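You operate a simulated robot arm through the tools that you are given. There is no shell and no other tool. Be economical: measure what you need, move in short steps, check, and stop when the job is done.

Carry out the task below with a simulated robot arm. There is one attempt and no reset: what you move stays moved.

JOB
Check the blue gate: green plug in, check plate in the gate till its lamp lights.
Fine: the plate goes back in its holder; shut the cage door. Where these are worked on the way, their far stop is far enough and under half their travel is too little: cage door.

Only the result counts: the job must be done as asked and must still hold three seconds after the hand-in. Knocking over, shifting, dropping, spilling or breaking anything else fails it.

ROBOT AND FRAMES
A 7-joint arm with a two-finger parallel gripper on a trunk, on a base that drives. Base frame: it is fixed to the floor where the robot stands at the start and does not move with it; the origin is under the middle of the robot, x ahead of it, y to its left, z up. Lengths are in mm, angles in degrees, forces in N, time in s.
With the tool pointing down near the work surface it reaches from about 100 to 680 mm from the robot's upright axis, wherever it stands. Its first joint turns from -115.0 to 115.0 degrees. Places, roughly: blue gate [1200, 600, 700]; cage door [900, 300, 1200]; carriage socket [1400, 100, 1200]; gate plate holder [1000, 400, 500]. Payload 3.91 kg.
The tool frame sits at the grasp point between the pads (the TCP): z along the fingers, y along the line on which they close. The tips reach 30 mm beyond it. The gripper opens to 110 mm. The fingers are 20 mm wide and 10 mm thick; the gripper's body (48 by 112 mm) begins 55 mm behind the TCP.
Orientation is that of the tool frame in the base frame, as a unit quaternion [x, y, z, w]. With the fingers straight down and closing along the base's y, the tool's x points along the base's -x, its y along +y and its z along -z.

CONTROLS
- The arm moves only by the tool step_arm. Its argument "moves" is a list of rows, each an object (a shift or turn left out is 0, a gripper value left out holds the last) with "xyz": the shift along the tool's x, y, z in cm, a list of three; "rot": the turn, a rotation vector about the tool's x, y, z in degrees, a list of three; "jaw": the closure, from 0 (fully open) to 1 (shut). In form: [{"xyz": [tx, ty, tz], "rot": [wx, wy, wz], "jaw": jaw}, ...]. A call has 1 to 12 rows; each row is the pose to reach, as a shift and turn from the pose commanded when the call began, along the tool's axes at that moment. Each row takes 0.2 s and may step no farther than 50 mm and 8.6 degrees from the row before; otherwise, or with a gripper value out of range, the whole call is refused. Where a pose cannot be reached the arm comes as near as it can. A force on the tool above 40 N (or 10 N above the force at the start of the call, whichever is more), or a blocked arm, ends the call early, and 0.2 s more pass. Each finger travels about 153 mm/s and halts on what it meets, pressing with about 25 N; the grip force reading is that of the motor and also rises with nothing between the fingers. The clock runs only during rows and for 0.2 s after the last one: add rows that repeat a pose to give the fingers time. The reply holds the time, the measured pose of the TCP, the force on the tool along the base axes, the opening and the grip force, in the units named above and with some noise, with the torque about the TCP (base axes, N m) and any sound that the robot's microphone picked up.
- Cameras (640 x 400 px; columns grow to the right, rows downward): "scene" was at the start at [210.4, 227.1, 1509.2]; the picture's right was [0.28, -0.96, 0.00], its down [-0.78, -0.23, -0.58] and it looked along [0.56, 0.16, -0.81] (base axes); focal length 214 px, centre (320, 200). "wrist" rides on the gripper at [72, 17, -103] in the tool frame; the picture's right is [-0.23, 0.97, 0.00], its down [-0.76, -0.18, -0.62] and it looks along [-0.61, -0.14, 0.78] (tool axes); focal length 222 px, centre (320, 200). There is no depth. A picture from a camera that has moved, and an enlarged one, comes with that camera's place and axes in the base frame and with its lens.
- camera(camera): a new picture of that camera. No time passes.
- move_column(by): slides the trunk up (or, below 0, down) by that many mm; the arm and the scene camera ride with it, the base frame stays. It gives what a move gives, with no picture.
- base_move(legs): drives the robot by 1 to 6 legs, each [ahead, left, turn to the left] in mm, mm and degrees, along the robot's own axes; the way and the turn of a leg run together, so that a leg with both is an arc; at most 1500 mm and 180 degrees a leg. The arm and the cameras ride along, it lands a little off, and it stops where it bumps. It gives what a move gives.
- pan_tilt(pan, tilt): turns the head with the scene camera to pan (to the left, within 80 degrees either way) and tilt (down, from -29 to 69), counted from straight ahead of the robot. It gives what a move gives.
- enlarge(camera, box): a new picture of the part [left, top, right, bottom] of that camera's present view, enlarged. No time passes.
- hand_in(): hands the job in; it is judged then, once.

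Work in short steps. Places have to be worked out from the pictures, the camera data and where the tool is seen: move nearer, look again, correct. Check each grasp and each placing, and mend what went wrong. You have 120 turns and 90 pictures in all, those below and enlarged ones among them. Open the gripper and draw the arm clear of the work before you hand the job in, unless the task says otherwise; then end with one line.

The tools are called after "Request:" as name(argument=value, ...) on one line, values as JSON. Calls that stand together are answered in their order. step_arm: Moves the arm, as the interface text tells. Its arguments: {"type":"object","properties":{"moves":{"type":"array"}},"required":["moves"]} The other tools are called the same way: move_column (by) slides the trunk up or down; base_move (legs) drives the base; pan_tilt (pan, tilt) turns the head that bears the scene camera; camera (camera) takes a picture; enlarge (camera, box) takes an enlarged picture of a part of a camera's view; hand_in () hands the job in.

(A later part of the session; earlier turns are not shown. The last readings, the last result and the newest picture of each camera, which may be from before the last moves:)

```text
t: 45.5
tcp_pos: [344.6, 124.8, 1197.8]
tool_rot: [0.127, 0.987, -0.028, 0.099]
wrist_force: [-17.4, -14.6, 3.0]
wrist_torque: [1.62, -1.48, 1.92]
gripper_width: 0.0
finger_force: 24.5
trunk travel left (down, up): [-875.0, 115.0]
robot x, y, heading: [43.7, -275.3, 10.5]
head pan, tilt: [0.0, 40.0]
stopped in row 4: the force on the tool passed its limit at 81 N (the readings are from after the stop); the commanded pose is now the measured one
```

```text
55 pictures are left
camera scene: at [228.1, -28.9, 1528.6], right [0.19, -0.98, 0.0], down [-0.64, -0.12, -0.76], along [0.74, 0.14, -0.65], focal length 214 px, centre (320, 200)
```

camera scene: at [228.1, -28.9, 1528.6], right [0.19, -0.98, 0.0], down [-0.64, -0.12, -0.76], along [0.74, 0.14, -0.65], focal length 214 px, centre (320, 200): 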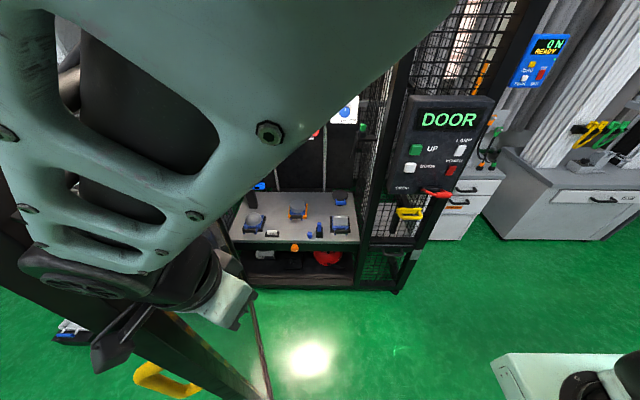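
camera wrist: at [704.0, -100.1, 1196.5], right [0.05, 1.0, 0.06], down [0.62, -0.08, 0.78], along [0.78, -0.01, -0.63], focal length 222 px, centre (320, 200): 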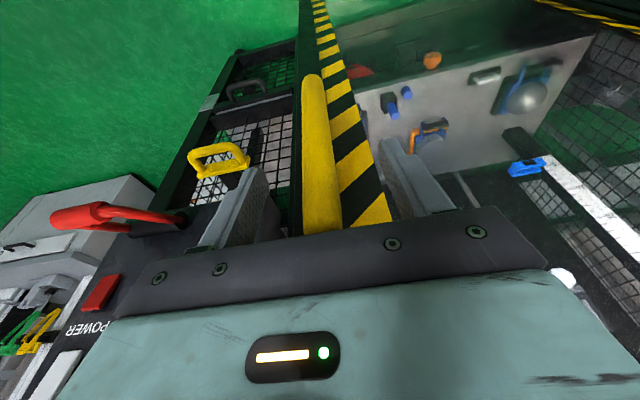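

The stop seems to be an impact with the door again. I push on more slowly along the tangent.

Request:
step_arm(moves=[{"xyz": [0.8, 0.7, -0.2]}, {"xyz": [1.6, 1.4, -0.4]}, {"xyz": [2.4, 2.2, -0.6]}, {"xyz": [3.2, 3.0, -0.8]}, {"xyz": [4.0, 3.9, -1]}, {"xyz": [4.8, 4.8, -1.2]}, {"xyz": [5.6, 5.8, -1.4]}, {"xyz": [6.4, 6.8, -1.5]}, {"xyz": [7.1, 7.8, -1.6]}, {"xyz": [7.8, 9, -1.8]}, {"xyz": [8.5, 10.2, -2]}, {"xyz": [9.1, 11.5, -2.2]}])

Request:
camera(camera="scene")

```text
t: 45.8
tcp_pos: [343.0, 126.7, 1197.5]
tool_rot: [0.126, 0.987, -0.029, 0.098]
wrist_force: [-16.7, -11.6, 0.0]
wrist_torque: [1.11, -1.62, 1.59]
gripper_width: 0.0
finger_force: 24.9
trunk travel left (down, up): [-875.0, 115.0]
robot x, y, heading: [46.1, -271.7, 10.7]
head pan, tilt: [0.0, 40.0]
stopped in row 1: the force on the tool passed its limit at 48 N (the readings are from after the stop); the commanded pose is now the measured one
```

```text
54 pictures are left
camera scene: at [227.9, -28.0, 1528.1], right [0.19, -0.98, 0.0], down [-0.64, -0.13, -0.76], along [0.74, 0.15, -0.66], focal length 214 px, centre (320, 200)
```

scene: 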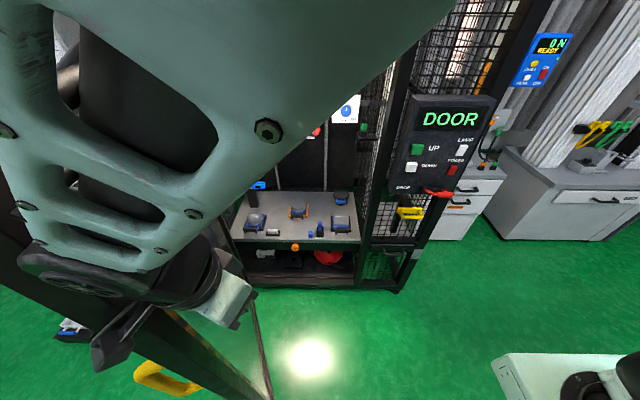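

The camera itself shifted slightly: the arm link is leaning against the robot's own head, not the door. I ease the arm off and push with the base instead.

Request:
step_arm(moves=[{"xyz": [-2, -3, 0]}, {"xyz": [-3, -6, 0]}])

Request:
base_move(legs=[[0, 200, 0]])

Request:
camera(camera="scene")

```text
t: 46.4
tcp_pos: [357.8, 62.4, 1204.9]
tool_rot: [0.127, 0.987, -0.03, 0.098]
wrist_force: [-0.3, 0.5, 0.2]
wrist_torque: [-0.04, 0.02, 0.01]
gripper_width: 0.0
finger_force: 25.4
trunk travel left (down, up): [-875.0, 115.0]
robot x, y, heading: [43.0, -272.2, 10.5]
head pan, tilt: [0.0, 40.0]
```

```text
t: 47.5
tcp_pos: [338.7, 137.1, 1203.8]
tool_rot: [0.119, 0.988, -0.032, 0.096]
wrist_force: [-1.4, -2.1, 0.6]
wrist_torque: [0.19, -0.15, 0.21]
gripper_width: 0.1
finger_force: 25.8
trunk travel left (down, up): [-875.0, 115.0]
robot x, y, heading: [33.8, -197.1, 10.4]
head pan, tilt: [0.0, 40.0]
stopped in leg 1: the robot was blocked; the commanded pose is now the measured one
```

```text
53 pictures are left
camera scene: at [215.7, 47.7, 1529.4], right [0.18, -0.98, 0.0], down [-0.63, -0.12, -0.77], along [0.75, 0.14, -0.64], focal length 214 px, centre (320, 200)
```

scene: 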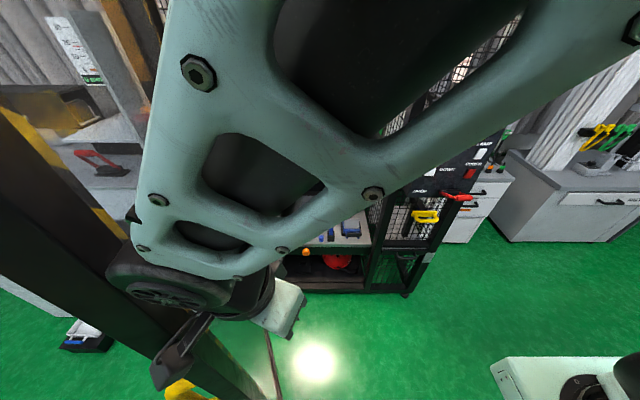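

The base stopped again after 75 mm. I look left to see what touches.

Request:
pan_tilt(pan=50, tilt=50)

Request:
camera(camera="scene")

Request:
camera(camera="wrist")

```text
t: 48.7
tcp_pos: [338.5, 137.6, 1203.3]
tool_rot: [0.119, 0.988, -0.031, 0.096]
wrist_force: [-5.5, -3.3, 2.1]
wrist_torque: [0.32, -0.3, 0.44]
gripper_width: 0.0
finger_force: 24.8
trunk travel left (down, up): [-875.0, 115.0]
robot x, y, heading: [31.3, -193.6, 10.4]
head pan, tilt: [50.0, 50.0]
```

```text
52 pictures are left
camera scene: at [170.1, 99.0, 1515.3], right [0.87, -0.49, 0.0], down [-0.38, -0.67, -0.64], along [0.32, 0.56, -0.77], focal length 214 px, centre (320, 200)
```

scene: 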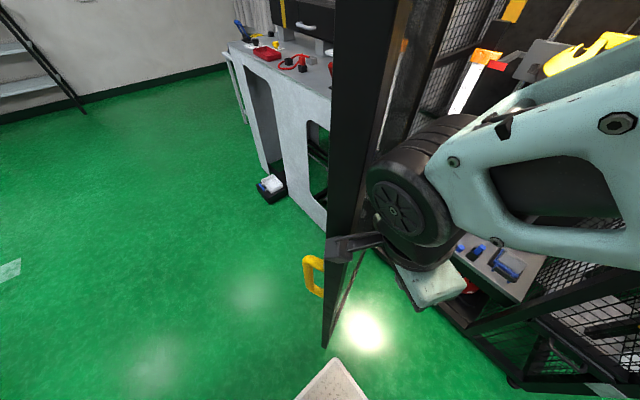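

```text
51 pictures are left
camera wrist: at [253.7, 179.7, 1289.9], right [0.45, 0.89, 0.01], down [0.57, -0.29, 0.77], along [0.69, -0.34, -0.64], focal length 222 px, centre (320, 200)
```

wrist: 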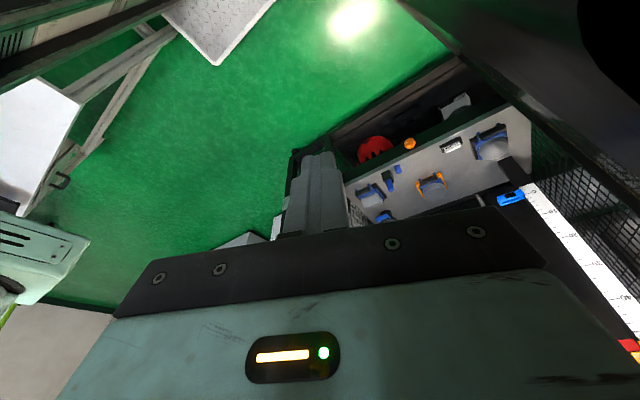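

The gripper's side is against the door edge and the door is open about 60°. I shift the push point nearer the hinge, where the arm is well away from the robot's head.

Request:
step_arm(moves=[{"xyz": [-4, -1, 1]}, {"xyz": [-8, -1.2, 2]}, {"xyz": [-11.4, 0, 2.3]}, {"xyz": [-13.5, 4, 2.5]}, {"xyz": [-15.5, 8, 2.7]}, {"xyz": [-17, 12, 3]}, {"xyz": [-18, 16, 3]}, {"xyz": [-18, 19, 2.8]}, {"xyz": [-17.6, 22, 2.6]}, {"xyz": [-17.1, 25, 2.4]}])

Request:
camera(camera="scene")

```text
t: 49.1
tcp_pos: [345.2, 128.7, 1203.3]
tool_rot: [0.108, 0.989, -0.032, 0.095]
wrist_force: [-13.8, -7.5, 8.9]
wrist_torque: [1.17, -0.73, 1.35]
gripper_width: 0.0
finger_force: 24.4
trunk travel left (down, up): [-875.0, 115.0]
robot x, y, heading: [28.3, -202.1, 10.5]
head pan, tilt: [50.0, 50.0]
stopped in row 1: the force on the tool passed its limit at 57 N (the readings are from after the stop); the commanded pose is now the measured one
```

```text
50 pictures are left
camera scene: at [167.9, 98.9, 1515.5], right [0.87, -0.49, 0.0], down [-0.38, -0.67, -0.64], along [0.32, 0.56, -0.77], focal length 214 px, centre (320, 200)
```

scene: 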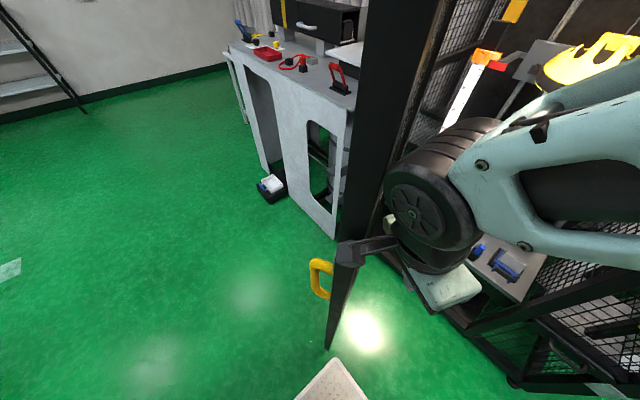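

The torque shows the wrist-camera bracket jammed on the door's end edge. I free it by moving away from the inner face first, then go round inward.

Request:
step_arm(moves=[{"xyz": [0.8, -1, -0.1]}, {"xyz": [-1, -4, 0.4]}, {"xyz": [-3, -7, 0.9]}, {"xyz": [-7.6, -7.4, 1.8]}, {"xyz": [-11.5, -5.5, 2.5]}, {"xyz": [-14.9, -3.7, 3.1]}, {"xyz": [-16.5, 0, 3.2]}, {"xyz": [-18, 4, 3.4]}, {"xyz": [-18.5, 8, 3.2]}, {"xyz": [-18.3, 12, 3]}, {"xyz": [-18.3, 15.5, 2.9]}, {"xyz": [-17.8, 18, 2.8]}])

Request:
camera(camera="scene")

```text
t: 51.7
tcp_pos: [563.6, 264.8, 1201.5]
tool_rot: [0.11, 0.989, -0.031, 0.093]
wrist_force: [1.0, -1.8, 0.9]
wrist_torque: [0.04, -0.01, 0.03]
gripper_width: 0.2
finger_force: 25.4
trunk travel left (down, up): [-875.0, 115.0]
robot x, y, heading: [30.2, -196.4, 10.2]
head pan, tilt: [50.0, 50.0]
```

```text
49 pictures are left
camera scene: at [170.4, 98.7, 1515.3], right [0.87, -0.49, 0.0], down [-0.38, -0.67, -0.64], along [0.32, 0.56, -0.77], focal length 214 px, centre (320, 200)
```

scene: 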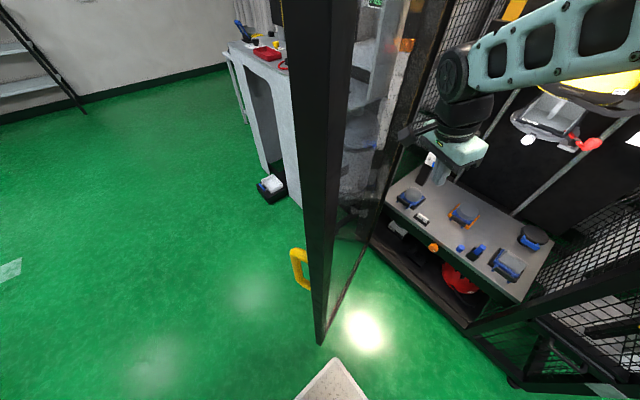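

Free now, with the door ahead-left of the gripper. I push slowly toward the hinge side.

Request:
step_arm(moves=[{"xyz": [0.3, 2, 0]}, {"xyz": [0.8, 4, -0.2]}, {"xyz": [1.6, 5.6, -0.4]}, {"xyz": [2.6, 7.2, -0.7]}, {"xyz": [3.6, 8.6, -1]}, {"xyz": [4.8, 10, -1.3]}, {"xyz": [6, 11.3, -1.6]}, {"xyz": [7.2, 12.6, -1.9]}, {"xyz": [8.4, 13.8, -2.2]}])

Request:
camera(camera="scene")

```text
t: 53.7
tcp_pos: [508.4, 394.8, 1198.5]
tool_rot: [0.11, 0.989, -0.032, 0.094]
wrist_force: [-0.1, -0.1, 0.4]
wrist_torque: [-0.01, -0.01, -0.02]
gripper_width: 0.2
finger_force: 24.8
out of reach, approached as far as the arm can: row 8, 9
trunk travel left (down, up): [-875.0, 115.0]
robot x, y, heading: [27.5, -197.7, 10.5]
head pan, tilt: [50.0, 50.0]
```

```text
48 pictures are left
camera scene: at [170.4, 99.3, 1515.1], right [0.87, -0.49, 0.0], down [-0.38, -0.67, -0.64], along [0.32, 0.56, -0.77], focal length 214 px, centre (320, 200)
```

scene: 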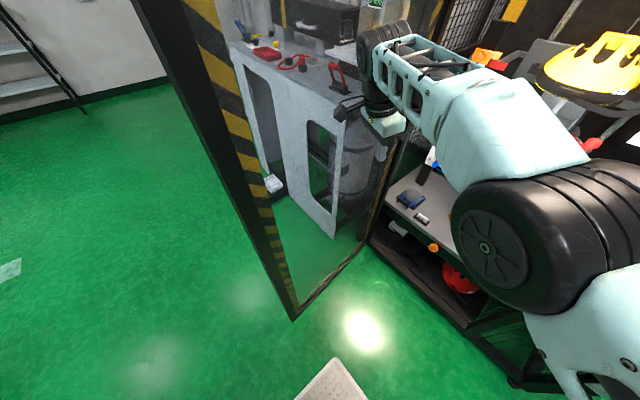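

The door is at about 80°. I push it further by driving the base left.

Request:
base_move(legs=[[0, 180, 0]])

Request:
camera(camera="scene")

```text
t: 55.2
tcp_pos: [477.5, 569.8, 1198.4]
tool_rot: [0.112, 0.989, -0.032, 0.094]
wrist_force: [0.6, 0.6, 0.7]
wrist_torque: [0.02, -0.02, 0.01]
gripper_width: 0.0
finger_force: 25.1
trunk travel left (down, up): [-875.0, 115.0]
robot x, y, heading: [-1.0, -24.9, 10.3]
head pan, tilt: [50.0, 50.0]
```

```text
47 pictures are left
camera scene: at [138.9, 274.6, 1515.2], right [0.87, -0.5, 0.0], down [-0.38, -0.67, -0.64], along [0.32, 0.56, -0.77], focal length 214 px, centre (320, 200)
```

scene: 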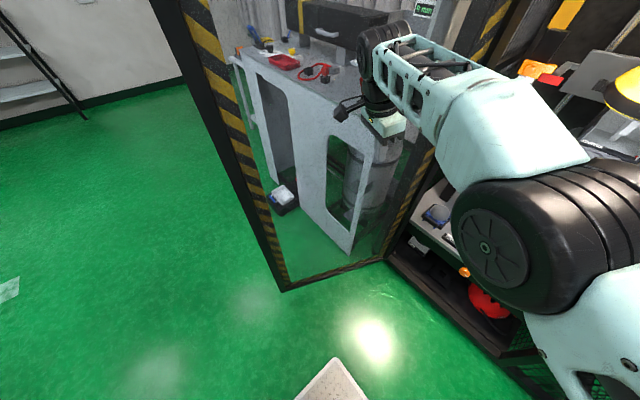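

The door stands open about 109°. I retract the arm in front of the cage and look inside.

Request:
step_arm(moves=[{"xyz": [0, -4.5, 0]}, {"xyz": [0, -9, 0]}, {"xyz": [0, -13.5, 0]}, {"xyz": [0, -18, 0]}, {"xyz": [0, -22.5, 0], "jaw": 0}, {"xyz": [0, -27, 0]}, {"xyz": [0, -31.5, 0]}, {"xyz": [0, -36, 0]}, {"xyz": [0, -40.5, 0]}, {"xyz": [0, -45, 0]}, {"xyz": [0, -49, 0]}, {"xyz": [0, -53, 0]}])

Request:
pan_tilt(pan=8, tilt=25)

Request:
camera(camera="scene")

```text
t: 57.8
tcp_pos: [376.6, 97.1, 1252.0]
tool_rot: [0.111, 0.989, -0.033, 0.094]
wrist_force: [-0.7, 0.1, -0.8]
wrist_torque: [-0.04, 0.02, 0.01]
gripper_width: 110.0
finger_force: 0.1
out of reach, approached as far as the arm can: row 11, 12
trunk travel left (down, up): [-875.0, 115.0]
robot x, y, heading: [-0.1, -21.8, 10.0]
head pan, tilt: [50.0, 50.0]
```

```text
t: 58.9
tcp_pos: [374.8, 97.1, 1251.8]
tool_rot: [0.111, 0.989, -0.033, 0.093]
wrist_force: [-0.6, 0.8, 0.7]
wrist_torque: [-0.02, -0.01, 0.02]
gripper_width: 110.1
finger_force: 0.2
trunk travel left (down, up): [-875.0, 115.0]
robot x, y, heading: [0.9, -23.8, 10.2]
head pan, tilt: [8.0, 25.0]
```

```text
46 pictures are left
camera scene: at [188.2, 236.7, 1552.6], right [0.31, -0.95, 0.0], down [-0.4, -0.13, -0.91], along [0.86, 0.29, -0.42], focal length 214 px, centre (320, 200)
```

scene: 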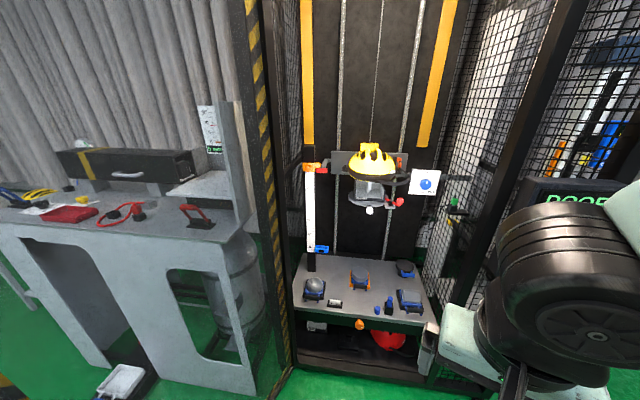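

The cage interior is open to view. I enlarge the carriage and the green plug, then the lower table.

Request:
enlarge(camera="scene", box=[290, 135, 480, 255])

Request:
enlarge(camera="scene", box=[285, 235, 445, 345])

```text
3.33 times, centred on (385, 195) of scene
camera zoom: at [188.2, 236.7, 1552.6], right [0.31, -0.95, 0.0], down [-0.4, -0.13, -0.91], along [0.86, 0.29, -0.42], focal length 715 px, centre (103, 217)
```

zoom: 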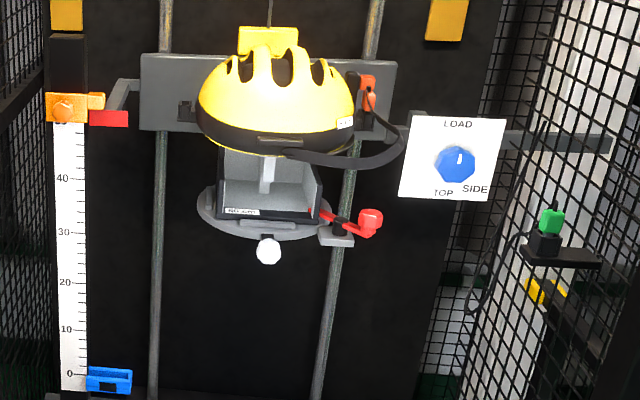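

```text
3.64 times, centred on (365, 290) of scene
camera zoom: at [188.2, 236.7, 1552.6], right [0.31, -0.95, 0.0], down [-0.4, -0.13, -0.91], along [0.86, 0.29, -0.42], focal length 780 px, centre (156, -127)
```

zoom: 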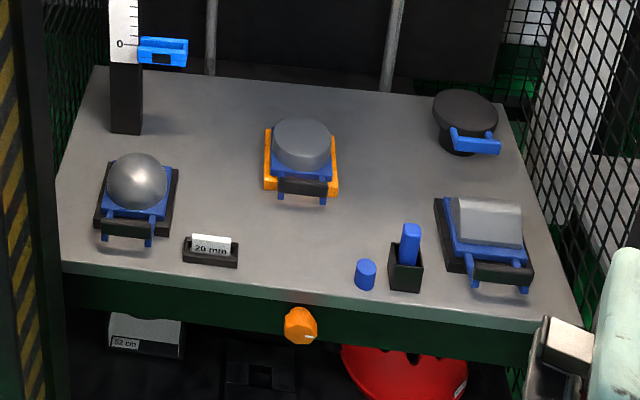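

The plug sits parked on a bracket at right; the plate "20 mm" stands in its holder. I drive closer.

Request:
base_move(legs=[[300, 0, 0]])

Request:
camera(camera="scene")

Request:
enlarge(camera="scene", box=[320, 120, 520, 260])

```text
t: 60.9
tcp_pos: [669.7, 151.6, 1252.3]
tool_rot: [0.109, 0.989, -0.034, 0.094]
wrist_force: [-0.2, -0.1, -0.1]
wrist_torque: [-0.01, -0.01, 0.0]
gripper_width: 110.2
finger_force: 0.0
trunk travel left (down, up): [-875.0, 115.0]
robot x, y, heading: [295.9, 35.1, 10.5]
head pan, tilt: [8.0, 25.0]
```

```text
43 pictures are left
camera scene: at [482.3, 291.4, 1552.7], right [0.32, -0.95, 0.0], down [-0.4, -0.13, -0.91], along [0.86, 0.29, -0.42], focal length 214 px, centre (320, 200)
```

scene: 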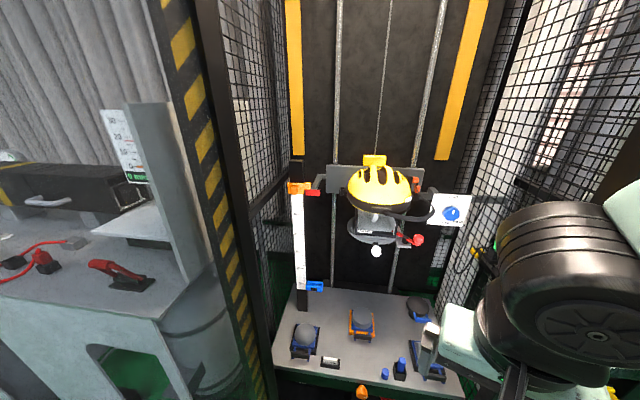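

```text
2.86 times, centred on (420, 190) of scene
camera zoom: at [482.3, 291.4, 1552.7], right [0.32, -0.95, 0.0], down [-0.4, -0.13, -0.91], along [0.86, 0.29, -0.42], focal length 613 px, centre (34, 229)
```

zoom: 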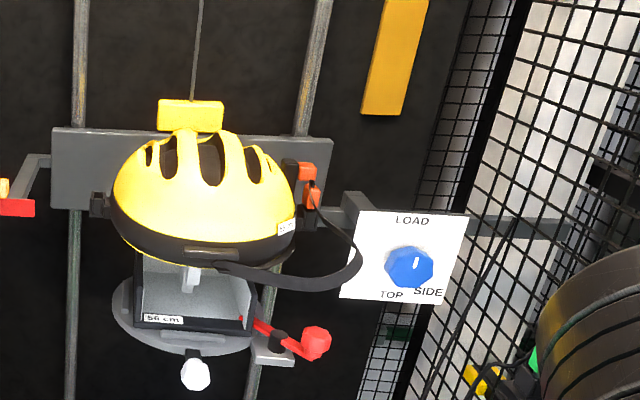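

Triangulating both views: green plug at about (1123, -30, 1177); carriage socket with orange at about (1244, 200, 1299). I bring the tool, straightened, in front of the plug for a wrist view.

Request:
step_arm(moves=[{"xyz": [-4, -1.3, 0.2], "rot": [-1.6, 2.5, -5]}, {"xyz": [-8, -2.6, 0.4], "rot": [-3.3, 5, -10]}, {"xyz": [-12, -4, 0.6], "rot": [-5, 7.6, -15]}, {"xyz": [-16, -5.4, 0.8], "rot": [-6.6, 10.1, -20.2]}, {"xyz": [-20, -6.8, 1], "rot": [-6.6, 10.1, -20.2]}, {"xyz": [-24, -8.2, 1.2], "rot": [-6.6, 10.1, -20.2]}, {"xyz": [-28, -9.5, 1.4], "rot": [-6.6, 10.1, -20.2]}, {"xyz": [-31, -10.6, 1.6], "rot": [-6.6, 10.1, -20.2]}])

Request:
camera(camera="wrist")

```text
t: 62.7
tcp_pos: [946.6, -19.7, 1302.6]
tool_rot: [-0.068, 0.998, 0.018, 0.006]
wrist_force: [-0.1, 0.0, 0.7]
wrist_torque: [-0.02, 0.02, -0.01]
gripper_width: 110.2
finger_force: 0.1
trunk travel left (down, up): [-875.0, 115.0]
robot x, y, heading: [294.7, 34.4, 10.7]
head pan, tilt: [8.0, 25.0]
```

```text
41 pictures are left
camera wrist: at [871.5, -15.5, 1404.9], right [0.09, 0.99, 0.04], down [0.77, -0.1, 0.63], along [0.63, -0.03, -0.78], focal length 222 px, centre (320, 200)
```

wrist: 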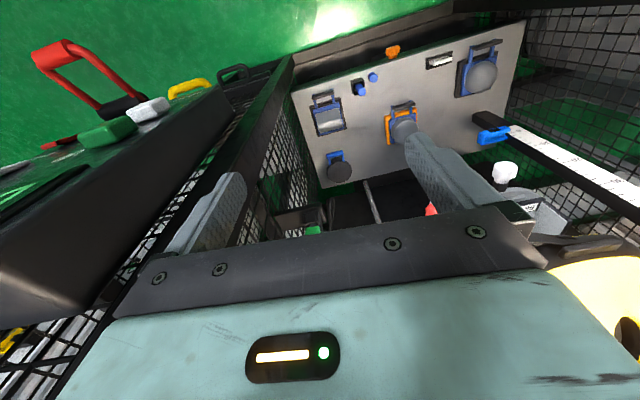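

The wrist view agrees: green plug at about (1113, -38, 1180). I enlarge the scene view around plug and socket.

Request:
pan_tilt(pan=-8, tilt=25)

Request:
enlarge(camera="scene", box=[320, 120, 520, 260])

```text
t: 63.5
tcp_pos: [945.9, -19.7, 1301.6]
tool_rot: [-0.067, 0.998, 0.017, 0.006]
wrist_force: [-0.6, 0.0, -0.1]
wrist_torque: [0.0, 0.0, -0.02]
gripper_width: 109.9
finger_force: 0.1
trunk travel left (down, up): [-875.0, 115.0]
robot x, y, heading: [295.7, 35.3, 10.3]
head pan, tilt: [-8.0, 25.0]
```

```text
2.86 times, centred on (420, 190) of scene
camera zoom: at [487.2, 266.2, 1552.7], right [0.04, -1.0, 0.0], down [-0.42, -0.02, -0.91], along [0.91, 0.04, -0.42], focal length 613 px, centre (34, 229)
```

zoom: 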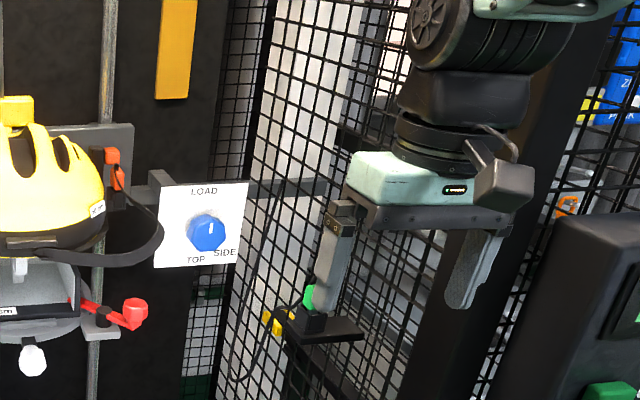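

I enlarge the carriage socket closely.

Request:
enlarge(camera="scene", box=[335, 150, 395, 192])

Request:
enlarge(camera="scene", box=[385, 190, 455, 240])

```text
9.52 times, centred on (365, 171) of scene
camera zoom: at [487.2, 266.2, 1552.7], right [0.04, -1.0, 0.0], down [-0.42, -0.02, -0.91], along [0.91, 0.04, -0.42], focal length 2043 px, centre (-109, 476)
```

zoom: 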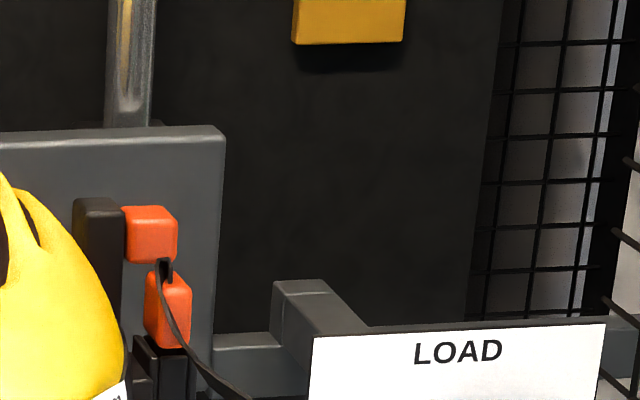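

```text
8.00 times, centred on (420, 215) of scene
camera zoom: at [487.2, 266.2, 1552.7], right [0.04, -1.0, 0.0], down [-0.42, -0.02, -0.91], along [0.91, 0.04, -0.42], focal length 1716 px, centre (-480, 80)
```

zoom: 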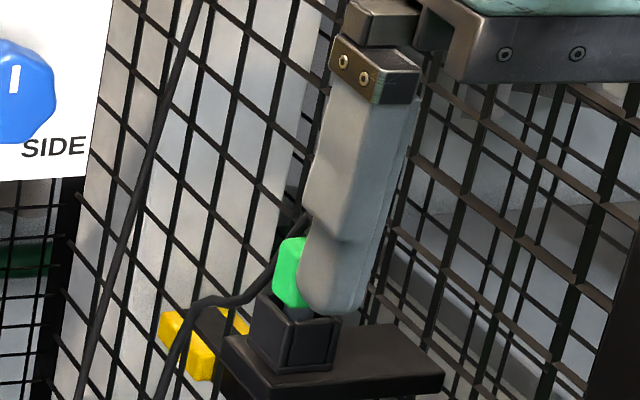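

An orange plug appears to sit in the carriage socket, with the green one parked. I bring the wrist camera nearer the carriage for a better look.

Request:
step_arm(moves=[{"xyz": [-4, 1, -0.3], "jaw": 0.5}, {"xyz": [-8, 2, -0.6]}, {"xyz": [-12, 3, -0.9]}, {"xyz": [-16, 4, -1.1]}, {"xyz": [-19, 4.6, -1.1]}, {"xyz": [-21.8, 5.2, -1.1]}])

Request:
camera(camera="wrist")

Request:
camera(camera="scene")

```text
t: 64.9
tcp_pos: [1154.5, 61.4, 1316.4]
tool_rot: [-0.068, 0.997, 0.017, 0.006]
wrist_force: [0.4, 0.1, -0.3]
wrist_torque: [0.03, 0.01, 0.02]
gripper_width: 54.8
finger_force: 0.0
trunk travel left (down, up): [-875.0, 115.0]
robot x, y, heading: [293.0, 35.7, 10.5]
head pan, tilt: [-8.0, 25.0]
```

```text
37 pictures are left
camera wrist: at [1080.6, 66.2, 1419.2], right [0.09, 1.0, 0.04], down [0.77, -0.09, 0.63], along [0.63, -0.03, -0.78], focal length 222 px, centre (320, 200)
```

wrist: 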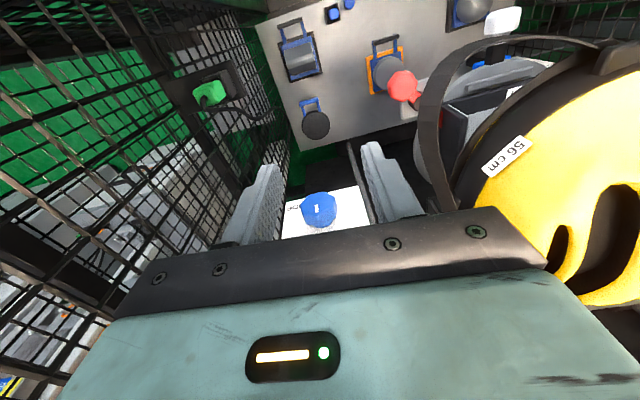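

```text
36 pictures are left
camera scene: at [486.9, 266.1, 1552.7], right [0.04, -1.0, 0.0], down [-0.42, -0.02, -0.91], along [0.91, 0.04, -0.42], focal length 214 px, centre (320, 200)
```

scene: 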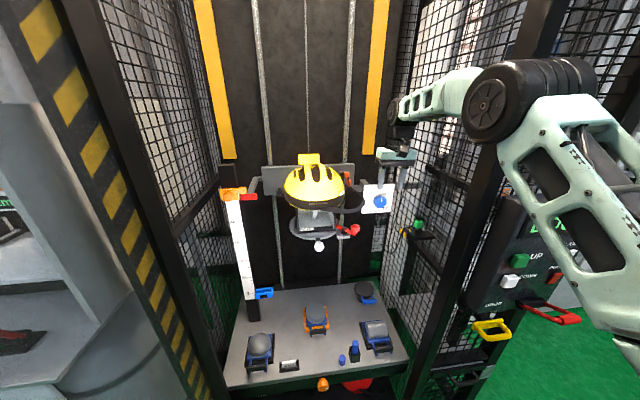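

The green plug resolves to about (1130, -42, 1162). The carriage socket lies hidden behind the gripper and is farther away, so I retract and move the base left and ahead to look at it from above.

Request:
step_arm(moves=[{"xyz": [4.5, 0, 0]}, {"xyz": [9, 0, 0]}, {"xyz": [13.5, 0, -1]}, {"xyz": [18, 0, -3]}, {"xyz": [22, 0, -5]}, {"xyz": [26, 0, -8]}])

Request:
base_move(legs=[[0, 190, 0], [120, 0, 0]])

Request:
pan_tilt(pan=-20, tilt=25)

Request:
camera(camera="scene")

```text
t: 66.3
tcp_pos: [896.6, 23.1, 1389.9]
tool_rot: [-0.068, 0.997, 0.017, 0.005]
wrist_force: [0.6, 0.1, 0.4]
wrist_torque: [-0.01, 0.02, -0.04]
gripper_width: 54.8
finger_force: 0.1
trunk travel left (down, up): [-875.0, 115.0]
robot x, y, heading: [293.7, 32.3, 10.9]
head pan, tilt: [-8.0, 25.0]
```

```text
t: 68.7
tcp_pos: [977.6, 232.9, 1390.9]
tool_rot: [-0.069, 0.997, 0.018, 0.006]
wrist_force: [0.3, 0.6, 0.1]
wrist_torque: [-0.01, -0.03, 0.0]
gripper_width: 55.2
finger_force: 0.1
trunk travel left (down, up): [-875.0, 115.0]
robot x, y, heading: [376.4, 241.3, 10.4]
head pan, tilt: [-8.0, 25.0]
```

```text
t: 69.4
tcp_pos: [978.8, 233.3, 1391.6]
tool_rot: [-0.068, 0.998, 0.019, 0.006]
wrist_force: [-0.8, 0.1, 0.4]
wrist_torque: [-0.01, 0.0, -0.02]
gripper_width: 55.1
finger_force: 0.0
trunk travel left (down, up): [-875.0, 115.0]
robot x, y, heading: [378.3, 242.0, 10.6]
head pan, tilt: [-20.0, 25.0]
```

```text
35 pictures are left
camera scene: at [567.7, 455.3, 1552.7], right [-0.16, -0.99, 0.0], down [-0.42, 0.07, -0.91], along [0.89, -0.15, -0.42], focal length 214 px, centre (320, 200)
```

scene: 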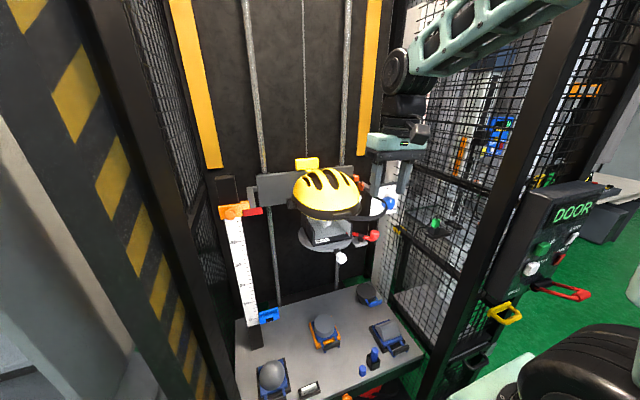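

The orange plug now triangulates to about (1260, 189, 1260). I move the wrist camera above and just right of the helmet to look straight at it.

Request:
step_arm(moves=[{"xyz": [0, -4.5, -1]}, {"xyz": [-1, -9, -2]}, {"xyz": [-4, -12.3, -3]}, {"xyz": [-8.5, -12.3, -3]}, {"xyz": [-13, -12.3, -3]}, {"xyz": [-17.5, -12.3, -3]}, {"xyz": [-22, -12.3, -3]}, {"xyz": [-25, -12.3, -3]}])

Request:
camera(camera="wrist")

```text
t: 71.2
tcp_pos: [1244.8, 145.2, 1420.4]
tool_rot: [-0.067, 0.998, 0.018, 0.005]
wrist_force: [-0.7, 0.4, 0.2]
wrist_torque: [-0.02, -0.01, 0.04]
gripper_width: 54.7
finger_force: 0.0
trunk travel left (down, up): [-875.0, 115.0]
robot x, y, heading: [378.4, 242.6, 10.7]
head pan, tilt: [-20.0, 25.0]
```

```text
34 pictures are left
camera wrist: at [1169.1, 148.4, 1523.1], right [0.09, 1.0, 0.04], down [0.77, -0.09, 0.63], along [0.63, -0.03, -0.78], focal length 222 px, centre (320, 200)
```

wrist: 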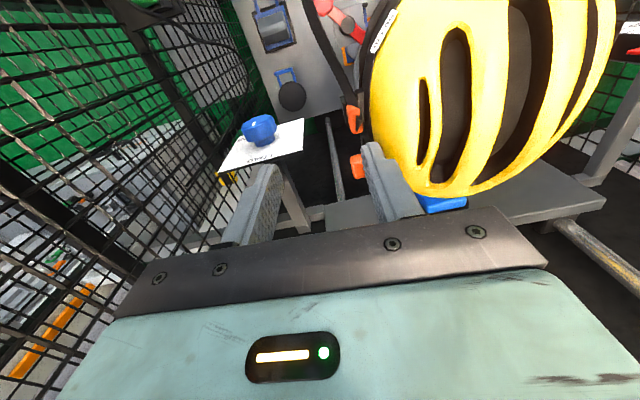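

The two orange parts are visible between the fingers. I enlarge them.

Request:
enlarge(camera="wrist", box=[310, 80, 410, 145])

Request:
enlarge(camera="wrist", box=[310, 125, 410, 190])

```text
6.15 times, centred on (360, 112) of wrist
camera zoom: at [1169.1, 148.4, 1523.1], right [0.09, 1.0, 0.04], down [0.77, -0.09, 0.63], along [0.63, -0.03, -0.78], focal length 1367 px, centre (74, 738)
```

zoom: 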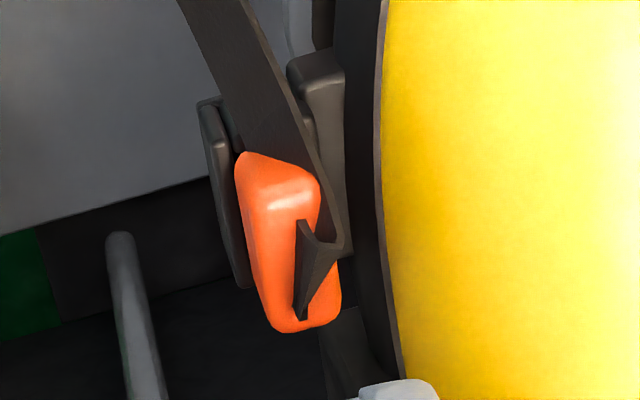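

```text
6.15 times, centred on (360, 158) of wrist
camera zoom: at [1169.1, 148.4, 1523.1], right [0.09, 1.0, 0.04], down [0.77, -0.09, 0.63], along [0.63, -0.03, -0.78], focal length 1367 px, centre (74, 462)
```

zoom: 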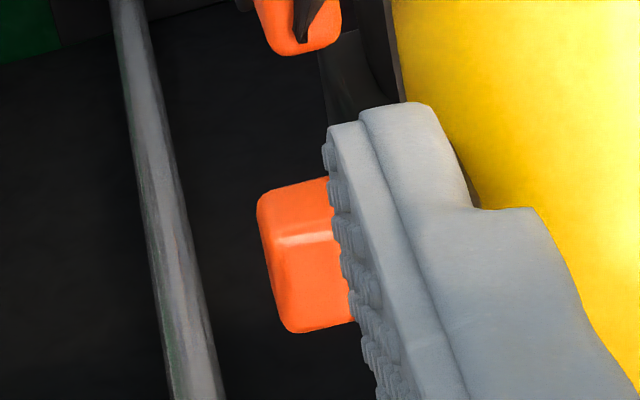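

The lower orange part is the helmet's strap buckle, not a plug; the upper orange block sits on a black piece of the carriage plate. I enlarge the whole carriage from this angle to find the socket.

Request:
enlarge(camera="scene", box=[240, 145, 400, 245])

```text
4.00 times, centred on (320, 195) of scene
camera zoom: at [567.4, 455.1, 1552.7], right [-0.16, -0.99, 0.0], down [-0.42, 0.07, -0.91], along [0.89, -0.15, -0.42], focal length 858 px, centre (320, 220)
```

zoom: 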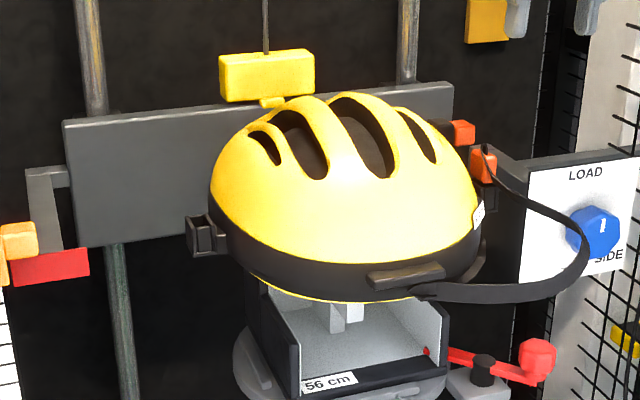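

No empty socket is evident yet. The given rough socket place projects near the LOAD board's bracket; I enlarge that part of the wrist view.

Request:
enlarge(camera="wrist", box=[190, 105, 350, 225])

```text
3.33 times, centred on (270, 165) of wrist
camera zoom: at [1169.1, 148.4, 1523.1], right [0.09, 1.0, 0.04], down [0.77, -0.09, 0.63], along [0.63, -0.03, -0.78], focal length 740 px, centre (487, 317)
```

zoom: 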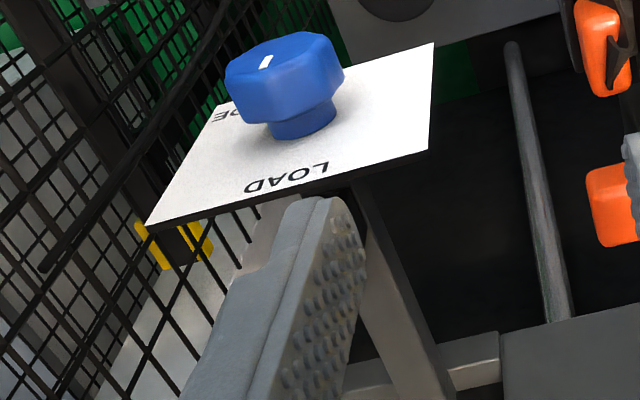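

Nothing there. I open the jaw to uncover the upper orange part, and look again.

Request:
step_arm(moves=[{"xyz": [0, -2, 0], "jaw": 0}, {"xyz": [0, -4, 0], "jaw": 0}, {"xyz": [0, -4, 0], "jaw": 0}])

Request:
enlarge(camera="wrist", box=[330, 90, 450, 215])

```text
t: 72.0
tcp_pos: [1248.8, 103.9, 1419.0]
tool_rot: [-0.068, 0.998, 0.017, 0.006]
wrist_force: [0.1, 0.5, -0.1]
wrist_torque: [-0.01, 0.01, 0.03]
gripper_width: 110.2
finger_force: 0.2
trunk travel left (down, up): [-875.0, 115.0]
robot x, y, heading: [374.7, 240.6, 10.3]
head pan, tilt: [-20.0, 25.0]
```

```text
3.20 times, centred on (390, 152) of wrist
camera zoom: at [1174.2, 107.5, 1522.2], right [0.09, 1.0, 0.04], down [0.77, -0.09, 0.63], along [0.63, -0.03, -0.78], focal length 711 px, centre (96, 352)
```

zoom: 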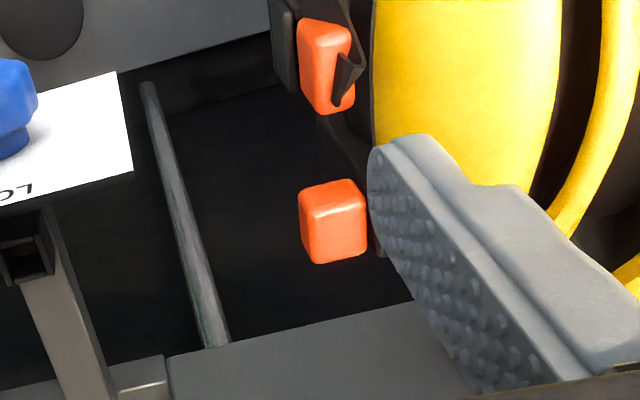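

There it is: an open black socket on the side of the LOAD bracket, near (1345, 67, 1220). I shift right to see it properly.

Request:
step_arm(moves=[{"xyz": [0, -3, 0], "jaw": 0.4}, {"xyz": [0, -6, 0]}, {"xyz": [0, -6, 0]}])

Request:
enlarge(camera="wrist", box=[240, 100, 400, 215])

```text
t: 72.8
tcp_pos: [1250.8, 42.9, 1414.4]
tool_rot: [-0.068, 0.998, 0.017, 0.006]
wrist_force: [0.4, 0.0, -0.5]
wrist_torque: [0.02, -0.03, 0.0]
gripper_width: 65.9
finger_force: 0.0
out of reach, approached as far as the arm can: row 2, 3
trunk travel left (down, up): [-875.0, 115.0]
robot x, y, heading: [374.6, 243.2, 10.4]
head pan, tilt: [-20.0, 25.0]
```

```text
3.48 times, centred on (320, 158) of wrist
camera zoom: at [1175.9, 46.9, 1516.8], right [0.09, 1.0, 0.04], down [0.77, -0.09, 0.63], along [0.63, -0.03, -0.78], focal length 773 px, centre (320, 348)
```

zoom: 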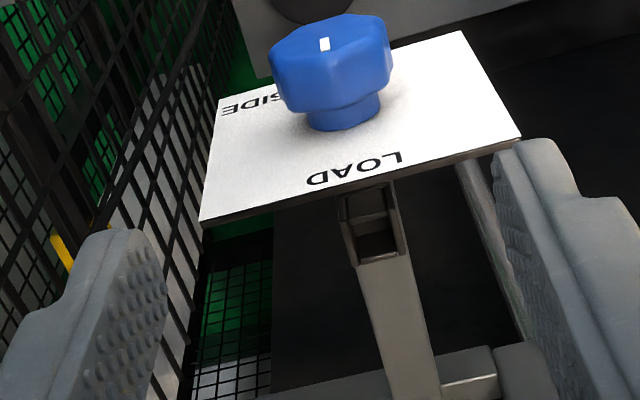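

The socket opening is at about (1350, 67, 1221), cage yaw about 11°. The parked plug is close to the side mesh, so I'll grip with the gripper turned 90°; first I go back to above-left of the plug, levelling the tool.

Request:
step_arm(moves=[{"xyz": [4, 0, 1], "rot": [1, 0.4, 0]}, {"xyz": [8, 0, 3], "rot": [2, 0.8, 0]}, {"xyz": [12, 0, 6], "rot": [2, 0.8, 0]}, {"xyz": [12.1, 0, 8.4], "rot": [2, 0.8, 0]}])

Request:
step_arm(moves=[{"rot": [0, 0, 8.5]}, {"rot": [0, 0, 17]}, {"rot": [0, 0, 25.5]}, {"rot": [0, 0, 34]}, {"rot": [0, 0, 42.5]}, {"rot": [0, 0, 51]}, {"rot": [0, 0, 59.5]}, {"rot": [0, 0, 68]}, {"rot": [0, 0, 76.5]}, {"rot": [0, 0, 85]}, {"rot": [0, 0, 86.8]}])

Request:
camera(camera="wrist")

```text
t: 73.8
tcp_pos: [1130.3, 31.2, 1330.7]
tool_rot: [-0.069, 0.998, -0.001, 0.001]
wrist_force: [-0.3, -0.1, 1.1]
wrist_torque: [0.01, 0.01, 0.02]
gripper_width: 65.8
finger_force: 0.2
trunk travel left (down, up): [-875.0, 115.0]
robot x, y, heading: [375.1, 240.3, 10.5]
head pan, tilt: [-20.0, 25.0]
```

```text
t: 76.2
tcp_pos: [1131.4, 31.4, 1329.2]
tool_rot: [0.637, 0.771, -0.001, 0.0]
wrist_force: [0.3, 0.4, 0.9]
wrist_torque: [-0.03, 0.02, 0.01]
gripper_width: 65.9
finger_force: 0.1
trunk travel left (down, up): [-875.0, 115.0]
robot x, y, heading: [380.3, 241.1, 10.5]
head pan, tilt: [-20.0, 25.0]
```

```text
27 pictures are left
camera wrist: at [1134.2, 106.2, 1432.3], right [1.0, -0.04, 0.0], down [-0.03, -0.78, 0.62], along [-0.02, -0.62, -0.78], focal length 222 px, centre (320, 200)
```

wrist: 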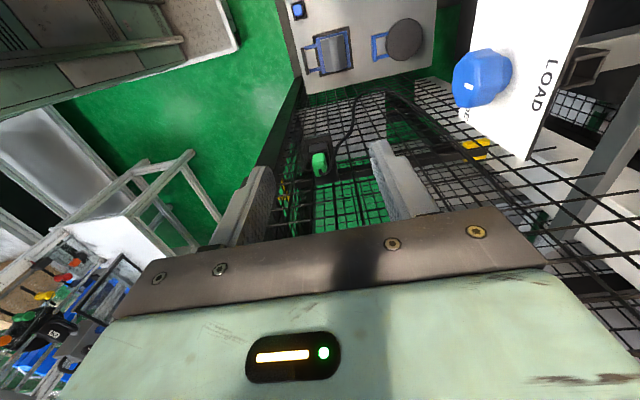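

Plug and socket both confirm: plug (1128, -42), socket (1352, 68). I enlarge the plug for its shape and height.

Request:
enlarge(camera="wrist", box=[285, 130, 365, 190])

```text
6.67 times, centred on (325, 160) of wrist
camera zoom: at [1134.2, 106.2, 1432.3], right [1.0, -0.04, 0.0], down [-0.03, -0.78, 0.62], along [-0.02, -0.62, -0.78], focal length 1481 px, centre (287, 467)
```

zoom: 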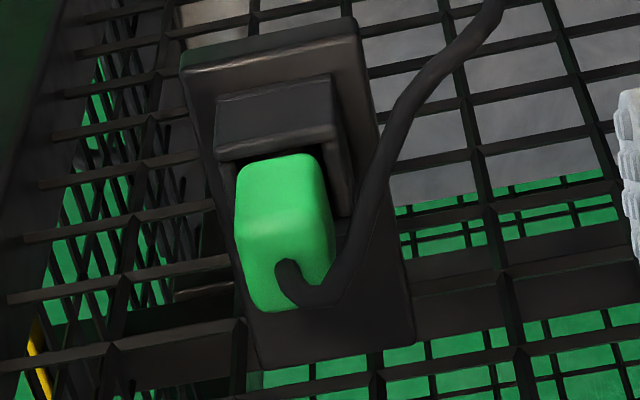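

Plug body: centre about (1128, -38, 1173), cable out of its top. I move above it, descend most of the way, and check.

Request:
step_arm(moves=[{"xyz": [-3.4, -0.8, 0]}, {"xyz": [-6.7, -1.6, 0]}, {"xyz": [-6.7, -1.6, 4]}, {"xyz": [-6.7, -1.6, 8]}, {"xyz": [-6.7, -1.6, 10.5]}])

Request:
enlarge(camera="wrist", box=[220, 80, 420, 220])

```text
t: 77.4
tcp_pos: [1130.8, -39.2, 1223.7]
tool_rot: [0.636, 0.772, 0.0, 0.001]
wrist_force: [0.3, -0.2, -0.4]
wrist_torque: [0.02, 0.01, 0.01]
gripper_width: 66.1
finger_force: 0.1
trunk travel left (down, up): [-875.0, 115.0]
robot x, y, heading: [376.9, 243.3, 10.6]
head pan, tilt: [-20.0, 25.0]
```

```text
2.86 times, centred on (320, 150) of wrist
camera zoom: at [1133.3, 36.1, 1327.3], right [1.0, -0.04, 0.0], down [-0.03, -0.78, 0.62], along [-0.02, -0.62, -0.78], focal length 635 px, centre (320, 343)
```

zoom: 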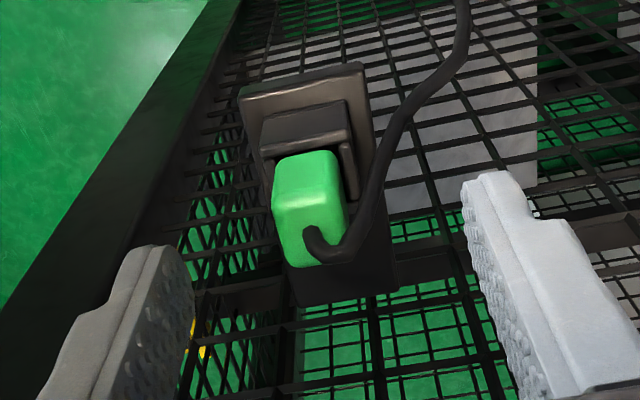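

The plug is centred between the fingers. I descend to grip height and close.

Request:
step_arm(moves=[{"xyz": [0, -0.2, 1.5]}, {"xyz": [0, -0.2, 3.0]}, {"xyz": [0, -0.2, 3.3]}, {"xyz": [0, -0.2, 3.3], "jaw": 1}, {"xyz": [0, -0.2, 3.3], "jaw": 1}, {"xyz": [0, -0.2, 3.3], "jaw": 1}, {"xyz": [0, -0.2, 3.3], "jaw": 1}])

Request:
enlarge(camera="wrist", box=[220, 80, 420, 220])

```text
t: 79.0
tcp_pos: [1128.0, -38.5, 1191.0]
tool_rot: [0.635, 0.772, -0.001, 0.0]
wrist_force: [3.1, 1.0, -2.5]
wrist_torque: [-0.02, -0.03, 0.02]
gripper_width: 16.7
finger_force: 24.6
trunk travel left (down, up): [-875.0, 115.0]
robot x, y, heading: [378.2, 238.3, 10.5]
head pan, tilt: [-20.0, 25.0]
```

```text
2.86 times, centred on (320, 150) of wrist
camera zoom: at [1130.5, 36.4, 1294.1], right [1.0, -0.04, 0.0], down [-0.03, -0.78, 0.62], along [-0.02, -0.62, -0.78], focal length 635 px, centre (320, 343)
```

zoom: 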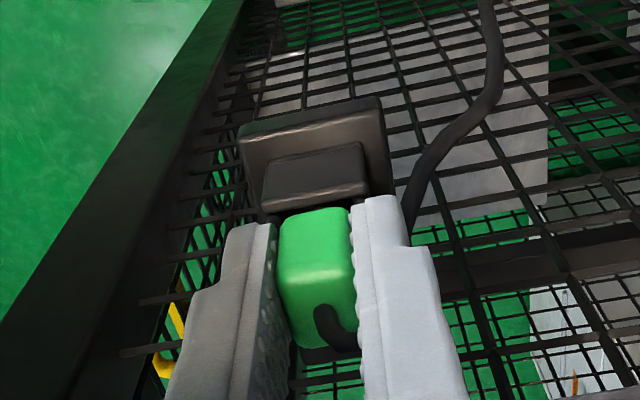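

The plug is held (16.7 mm). I pull it straight up.

Request:
step_arm(moves=[{"xyz": [0, 0, -1]}, {"xyz": [0, 0, -2]}, {"xyz": [0, 0, -4]}, {"xyz": [0, 0, -6]}, {"xyz": [0, 0, -8]}])

Request:
enlarge(camera="wrist", box=[220, 80, 420, 220])

```text
t: 80.2
tcp_pos: [1127.6, -38.0, 1270.1]
tool_rot: [0.636, 0.772, 0.0, 0.0]
wrist_force: [-0.7, -0.4, -0.5]
wrist_torque: [-0.02, -0.02, 0.0]
gripper_width: 16.6
finger_force: 25.3
trunk travel left (down, up): [-875.0, 115.0]
robot x, y, heading: [376.0, 241.8, 10.3]
head pan, tilt: [-20.0, 25.0]
```

```text
2.86 times, centred on (320, 150) of wrist
camera zoom: at [1130.1, 36.8, 1374.3], right [1.0, -0.04, 0.0], down [-0.03, -0.78, 0.62], along [-0.02, -0.62, -0.78], focal length 635 px, centre (320, 343)
```

zoom: 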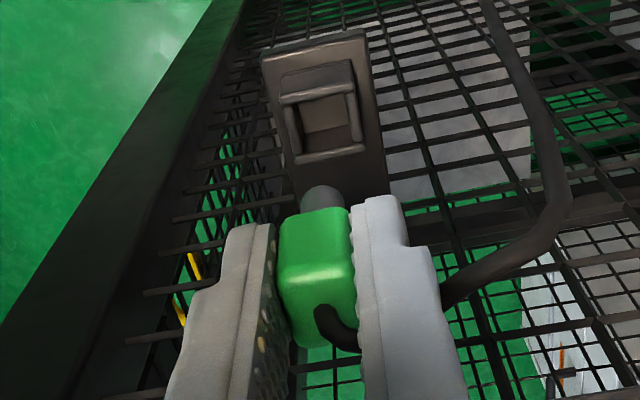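

The plug is out, its round prong showing below. I raise the trunk 80 mm for reach and height, then move over the carriage socket.

Request:
move_column(by=80)

Request:
step_arm(moves=[{"xyz": [1.2, 4.7, 0]}, {"xyz": [2.4, 9.4, 0]}, {"xyz": [3.6, 14.1, 0]}, {"xyz": [4.8, 18.8, 0]}, {"xyz": [6.0, 22.6, 0]}, {"xyz": [6.0, 23.8, 0]}, {"xyz": [6.0, 23.8, 0]}])

Request:
enlarge(camera="wrist", box=[220, 80, 420, 220])

```text
t: 81.4
tcp_pos: [1127.2, -38.2, 1350.4]
tool_rot: [0.636, 0.771, -0.001, 0.0]
wrist_force: [0.2, 0.1, 0.2]
wrist_torque: [0.01, -0.01, 0.01]
gripper_width: 16.7
finger_force: 24.6
trunk travel left (down, up): [-955.0, 35.0]
robot x, y, heading: [377.9, 238.3, 10.6]
head pan, tilt: [-20.0, 25.0]
```

```text
t: 83.0
tcp_pos: [1311.4, 81.5, 1348.6]
tool_rot: [0.636, 0.772, 0.0, 0.001]
wrist_force: [-0.2, 0.8, -0.6]
wrist_torque: [-0.07, -0.02, -0.01]
gripper_width: 16.5
finger_force: 25.1
out of reach, approached as far as the arm can: row 5, 6, 7
trunk travel left (down, up): [-955.0, 35.0]
robot x, y, heading: [376.0, 243.1, 10.5]
head pan, tilt: [-20.0, 25.0]
```

```text
2.86 times, centred on (320, 150) of wrist
camera zoom: at [1314.1, 156.7, 1451.5], right [1.0, -0.04, 0.0], down [-0.03, -0.78, 0.62], along [-0.02, -0.62, -0.78], focal length 635 px, centre (320, 343)
```

zoom: 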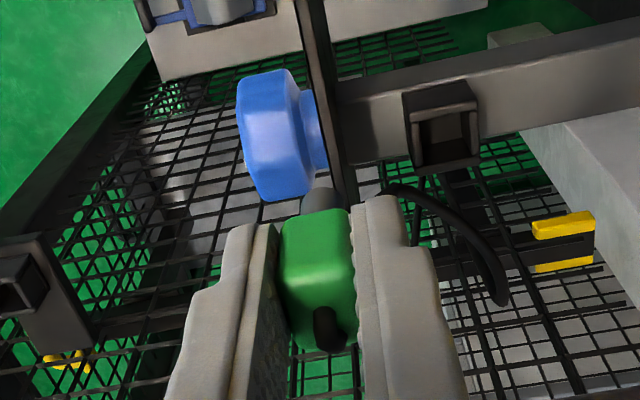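

The arm's reach ends about 45 mm short. I pull the arm back a little, drive 90 mm ahead, then line up over the socket.

Request:
step_arm(moves=[{"xyz": [0, -3, 0]}, {"xyz": [0, -7, 0]}])

Request:
base_move(legs=[[90, 0, 0]])

```text
t: 83.6
tcp_pos: [1243.1, 68.9, 1345.1]
tool_rot: [0.636, 0.772, -0.001, 0.001]
wrist_force: [1.4, -0.5, -0.9]
wrist_torque: [0.04, 0.06, 0.01]
gripper_width: 16.5
finger_force: 25.0
trunk travel left (down, up): [-955.0, 35.0]
robot x, y, heading: [372.9, 242.6, 10.4]
head pan, tilt: [-20.0, 25.0]
```

```text
t: 84.7
tcp_pos: [1330.1, 85.3, 1344.7]
tool_rot: [0.636, 0.772, -0.001, 0.0]
wrist_force: [-0.5, -0.2, -0.8]
wrist_torque: [0.0, 0.02, 0.02]
gripper_width: 16.6
finger_force: 25.0
trunk travel left (down, up): [-955.0, 35.0]
robot x, y, heading: [464.4, 258.4, 10.7]
head pan, tilt: [-20.0, 25.0]
```

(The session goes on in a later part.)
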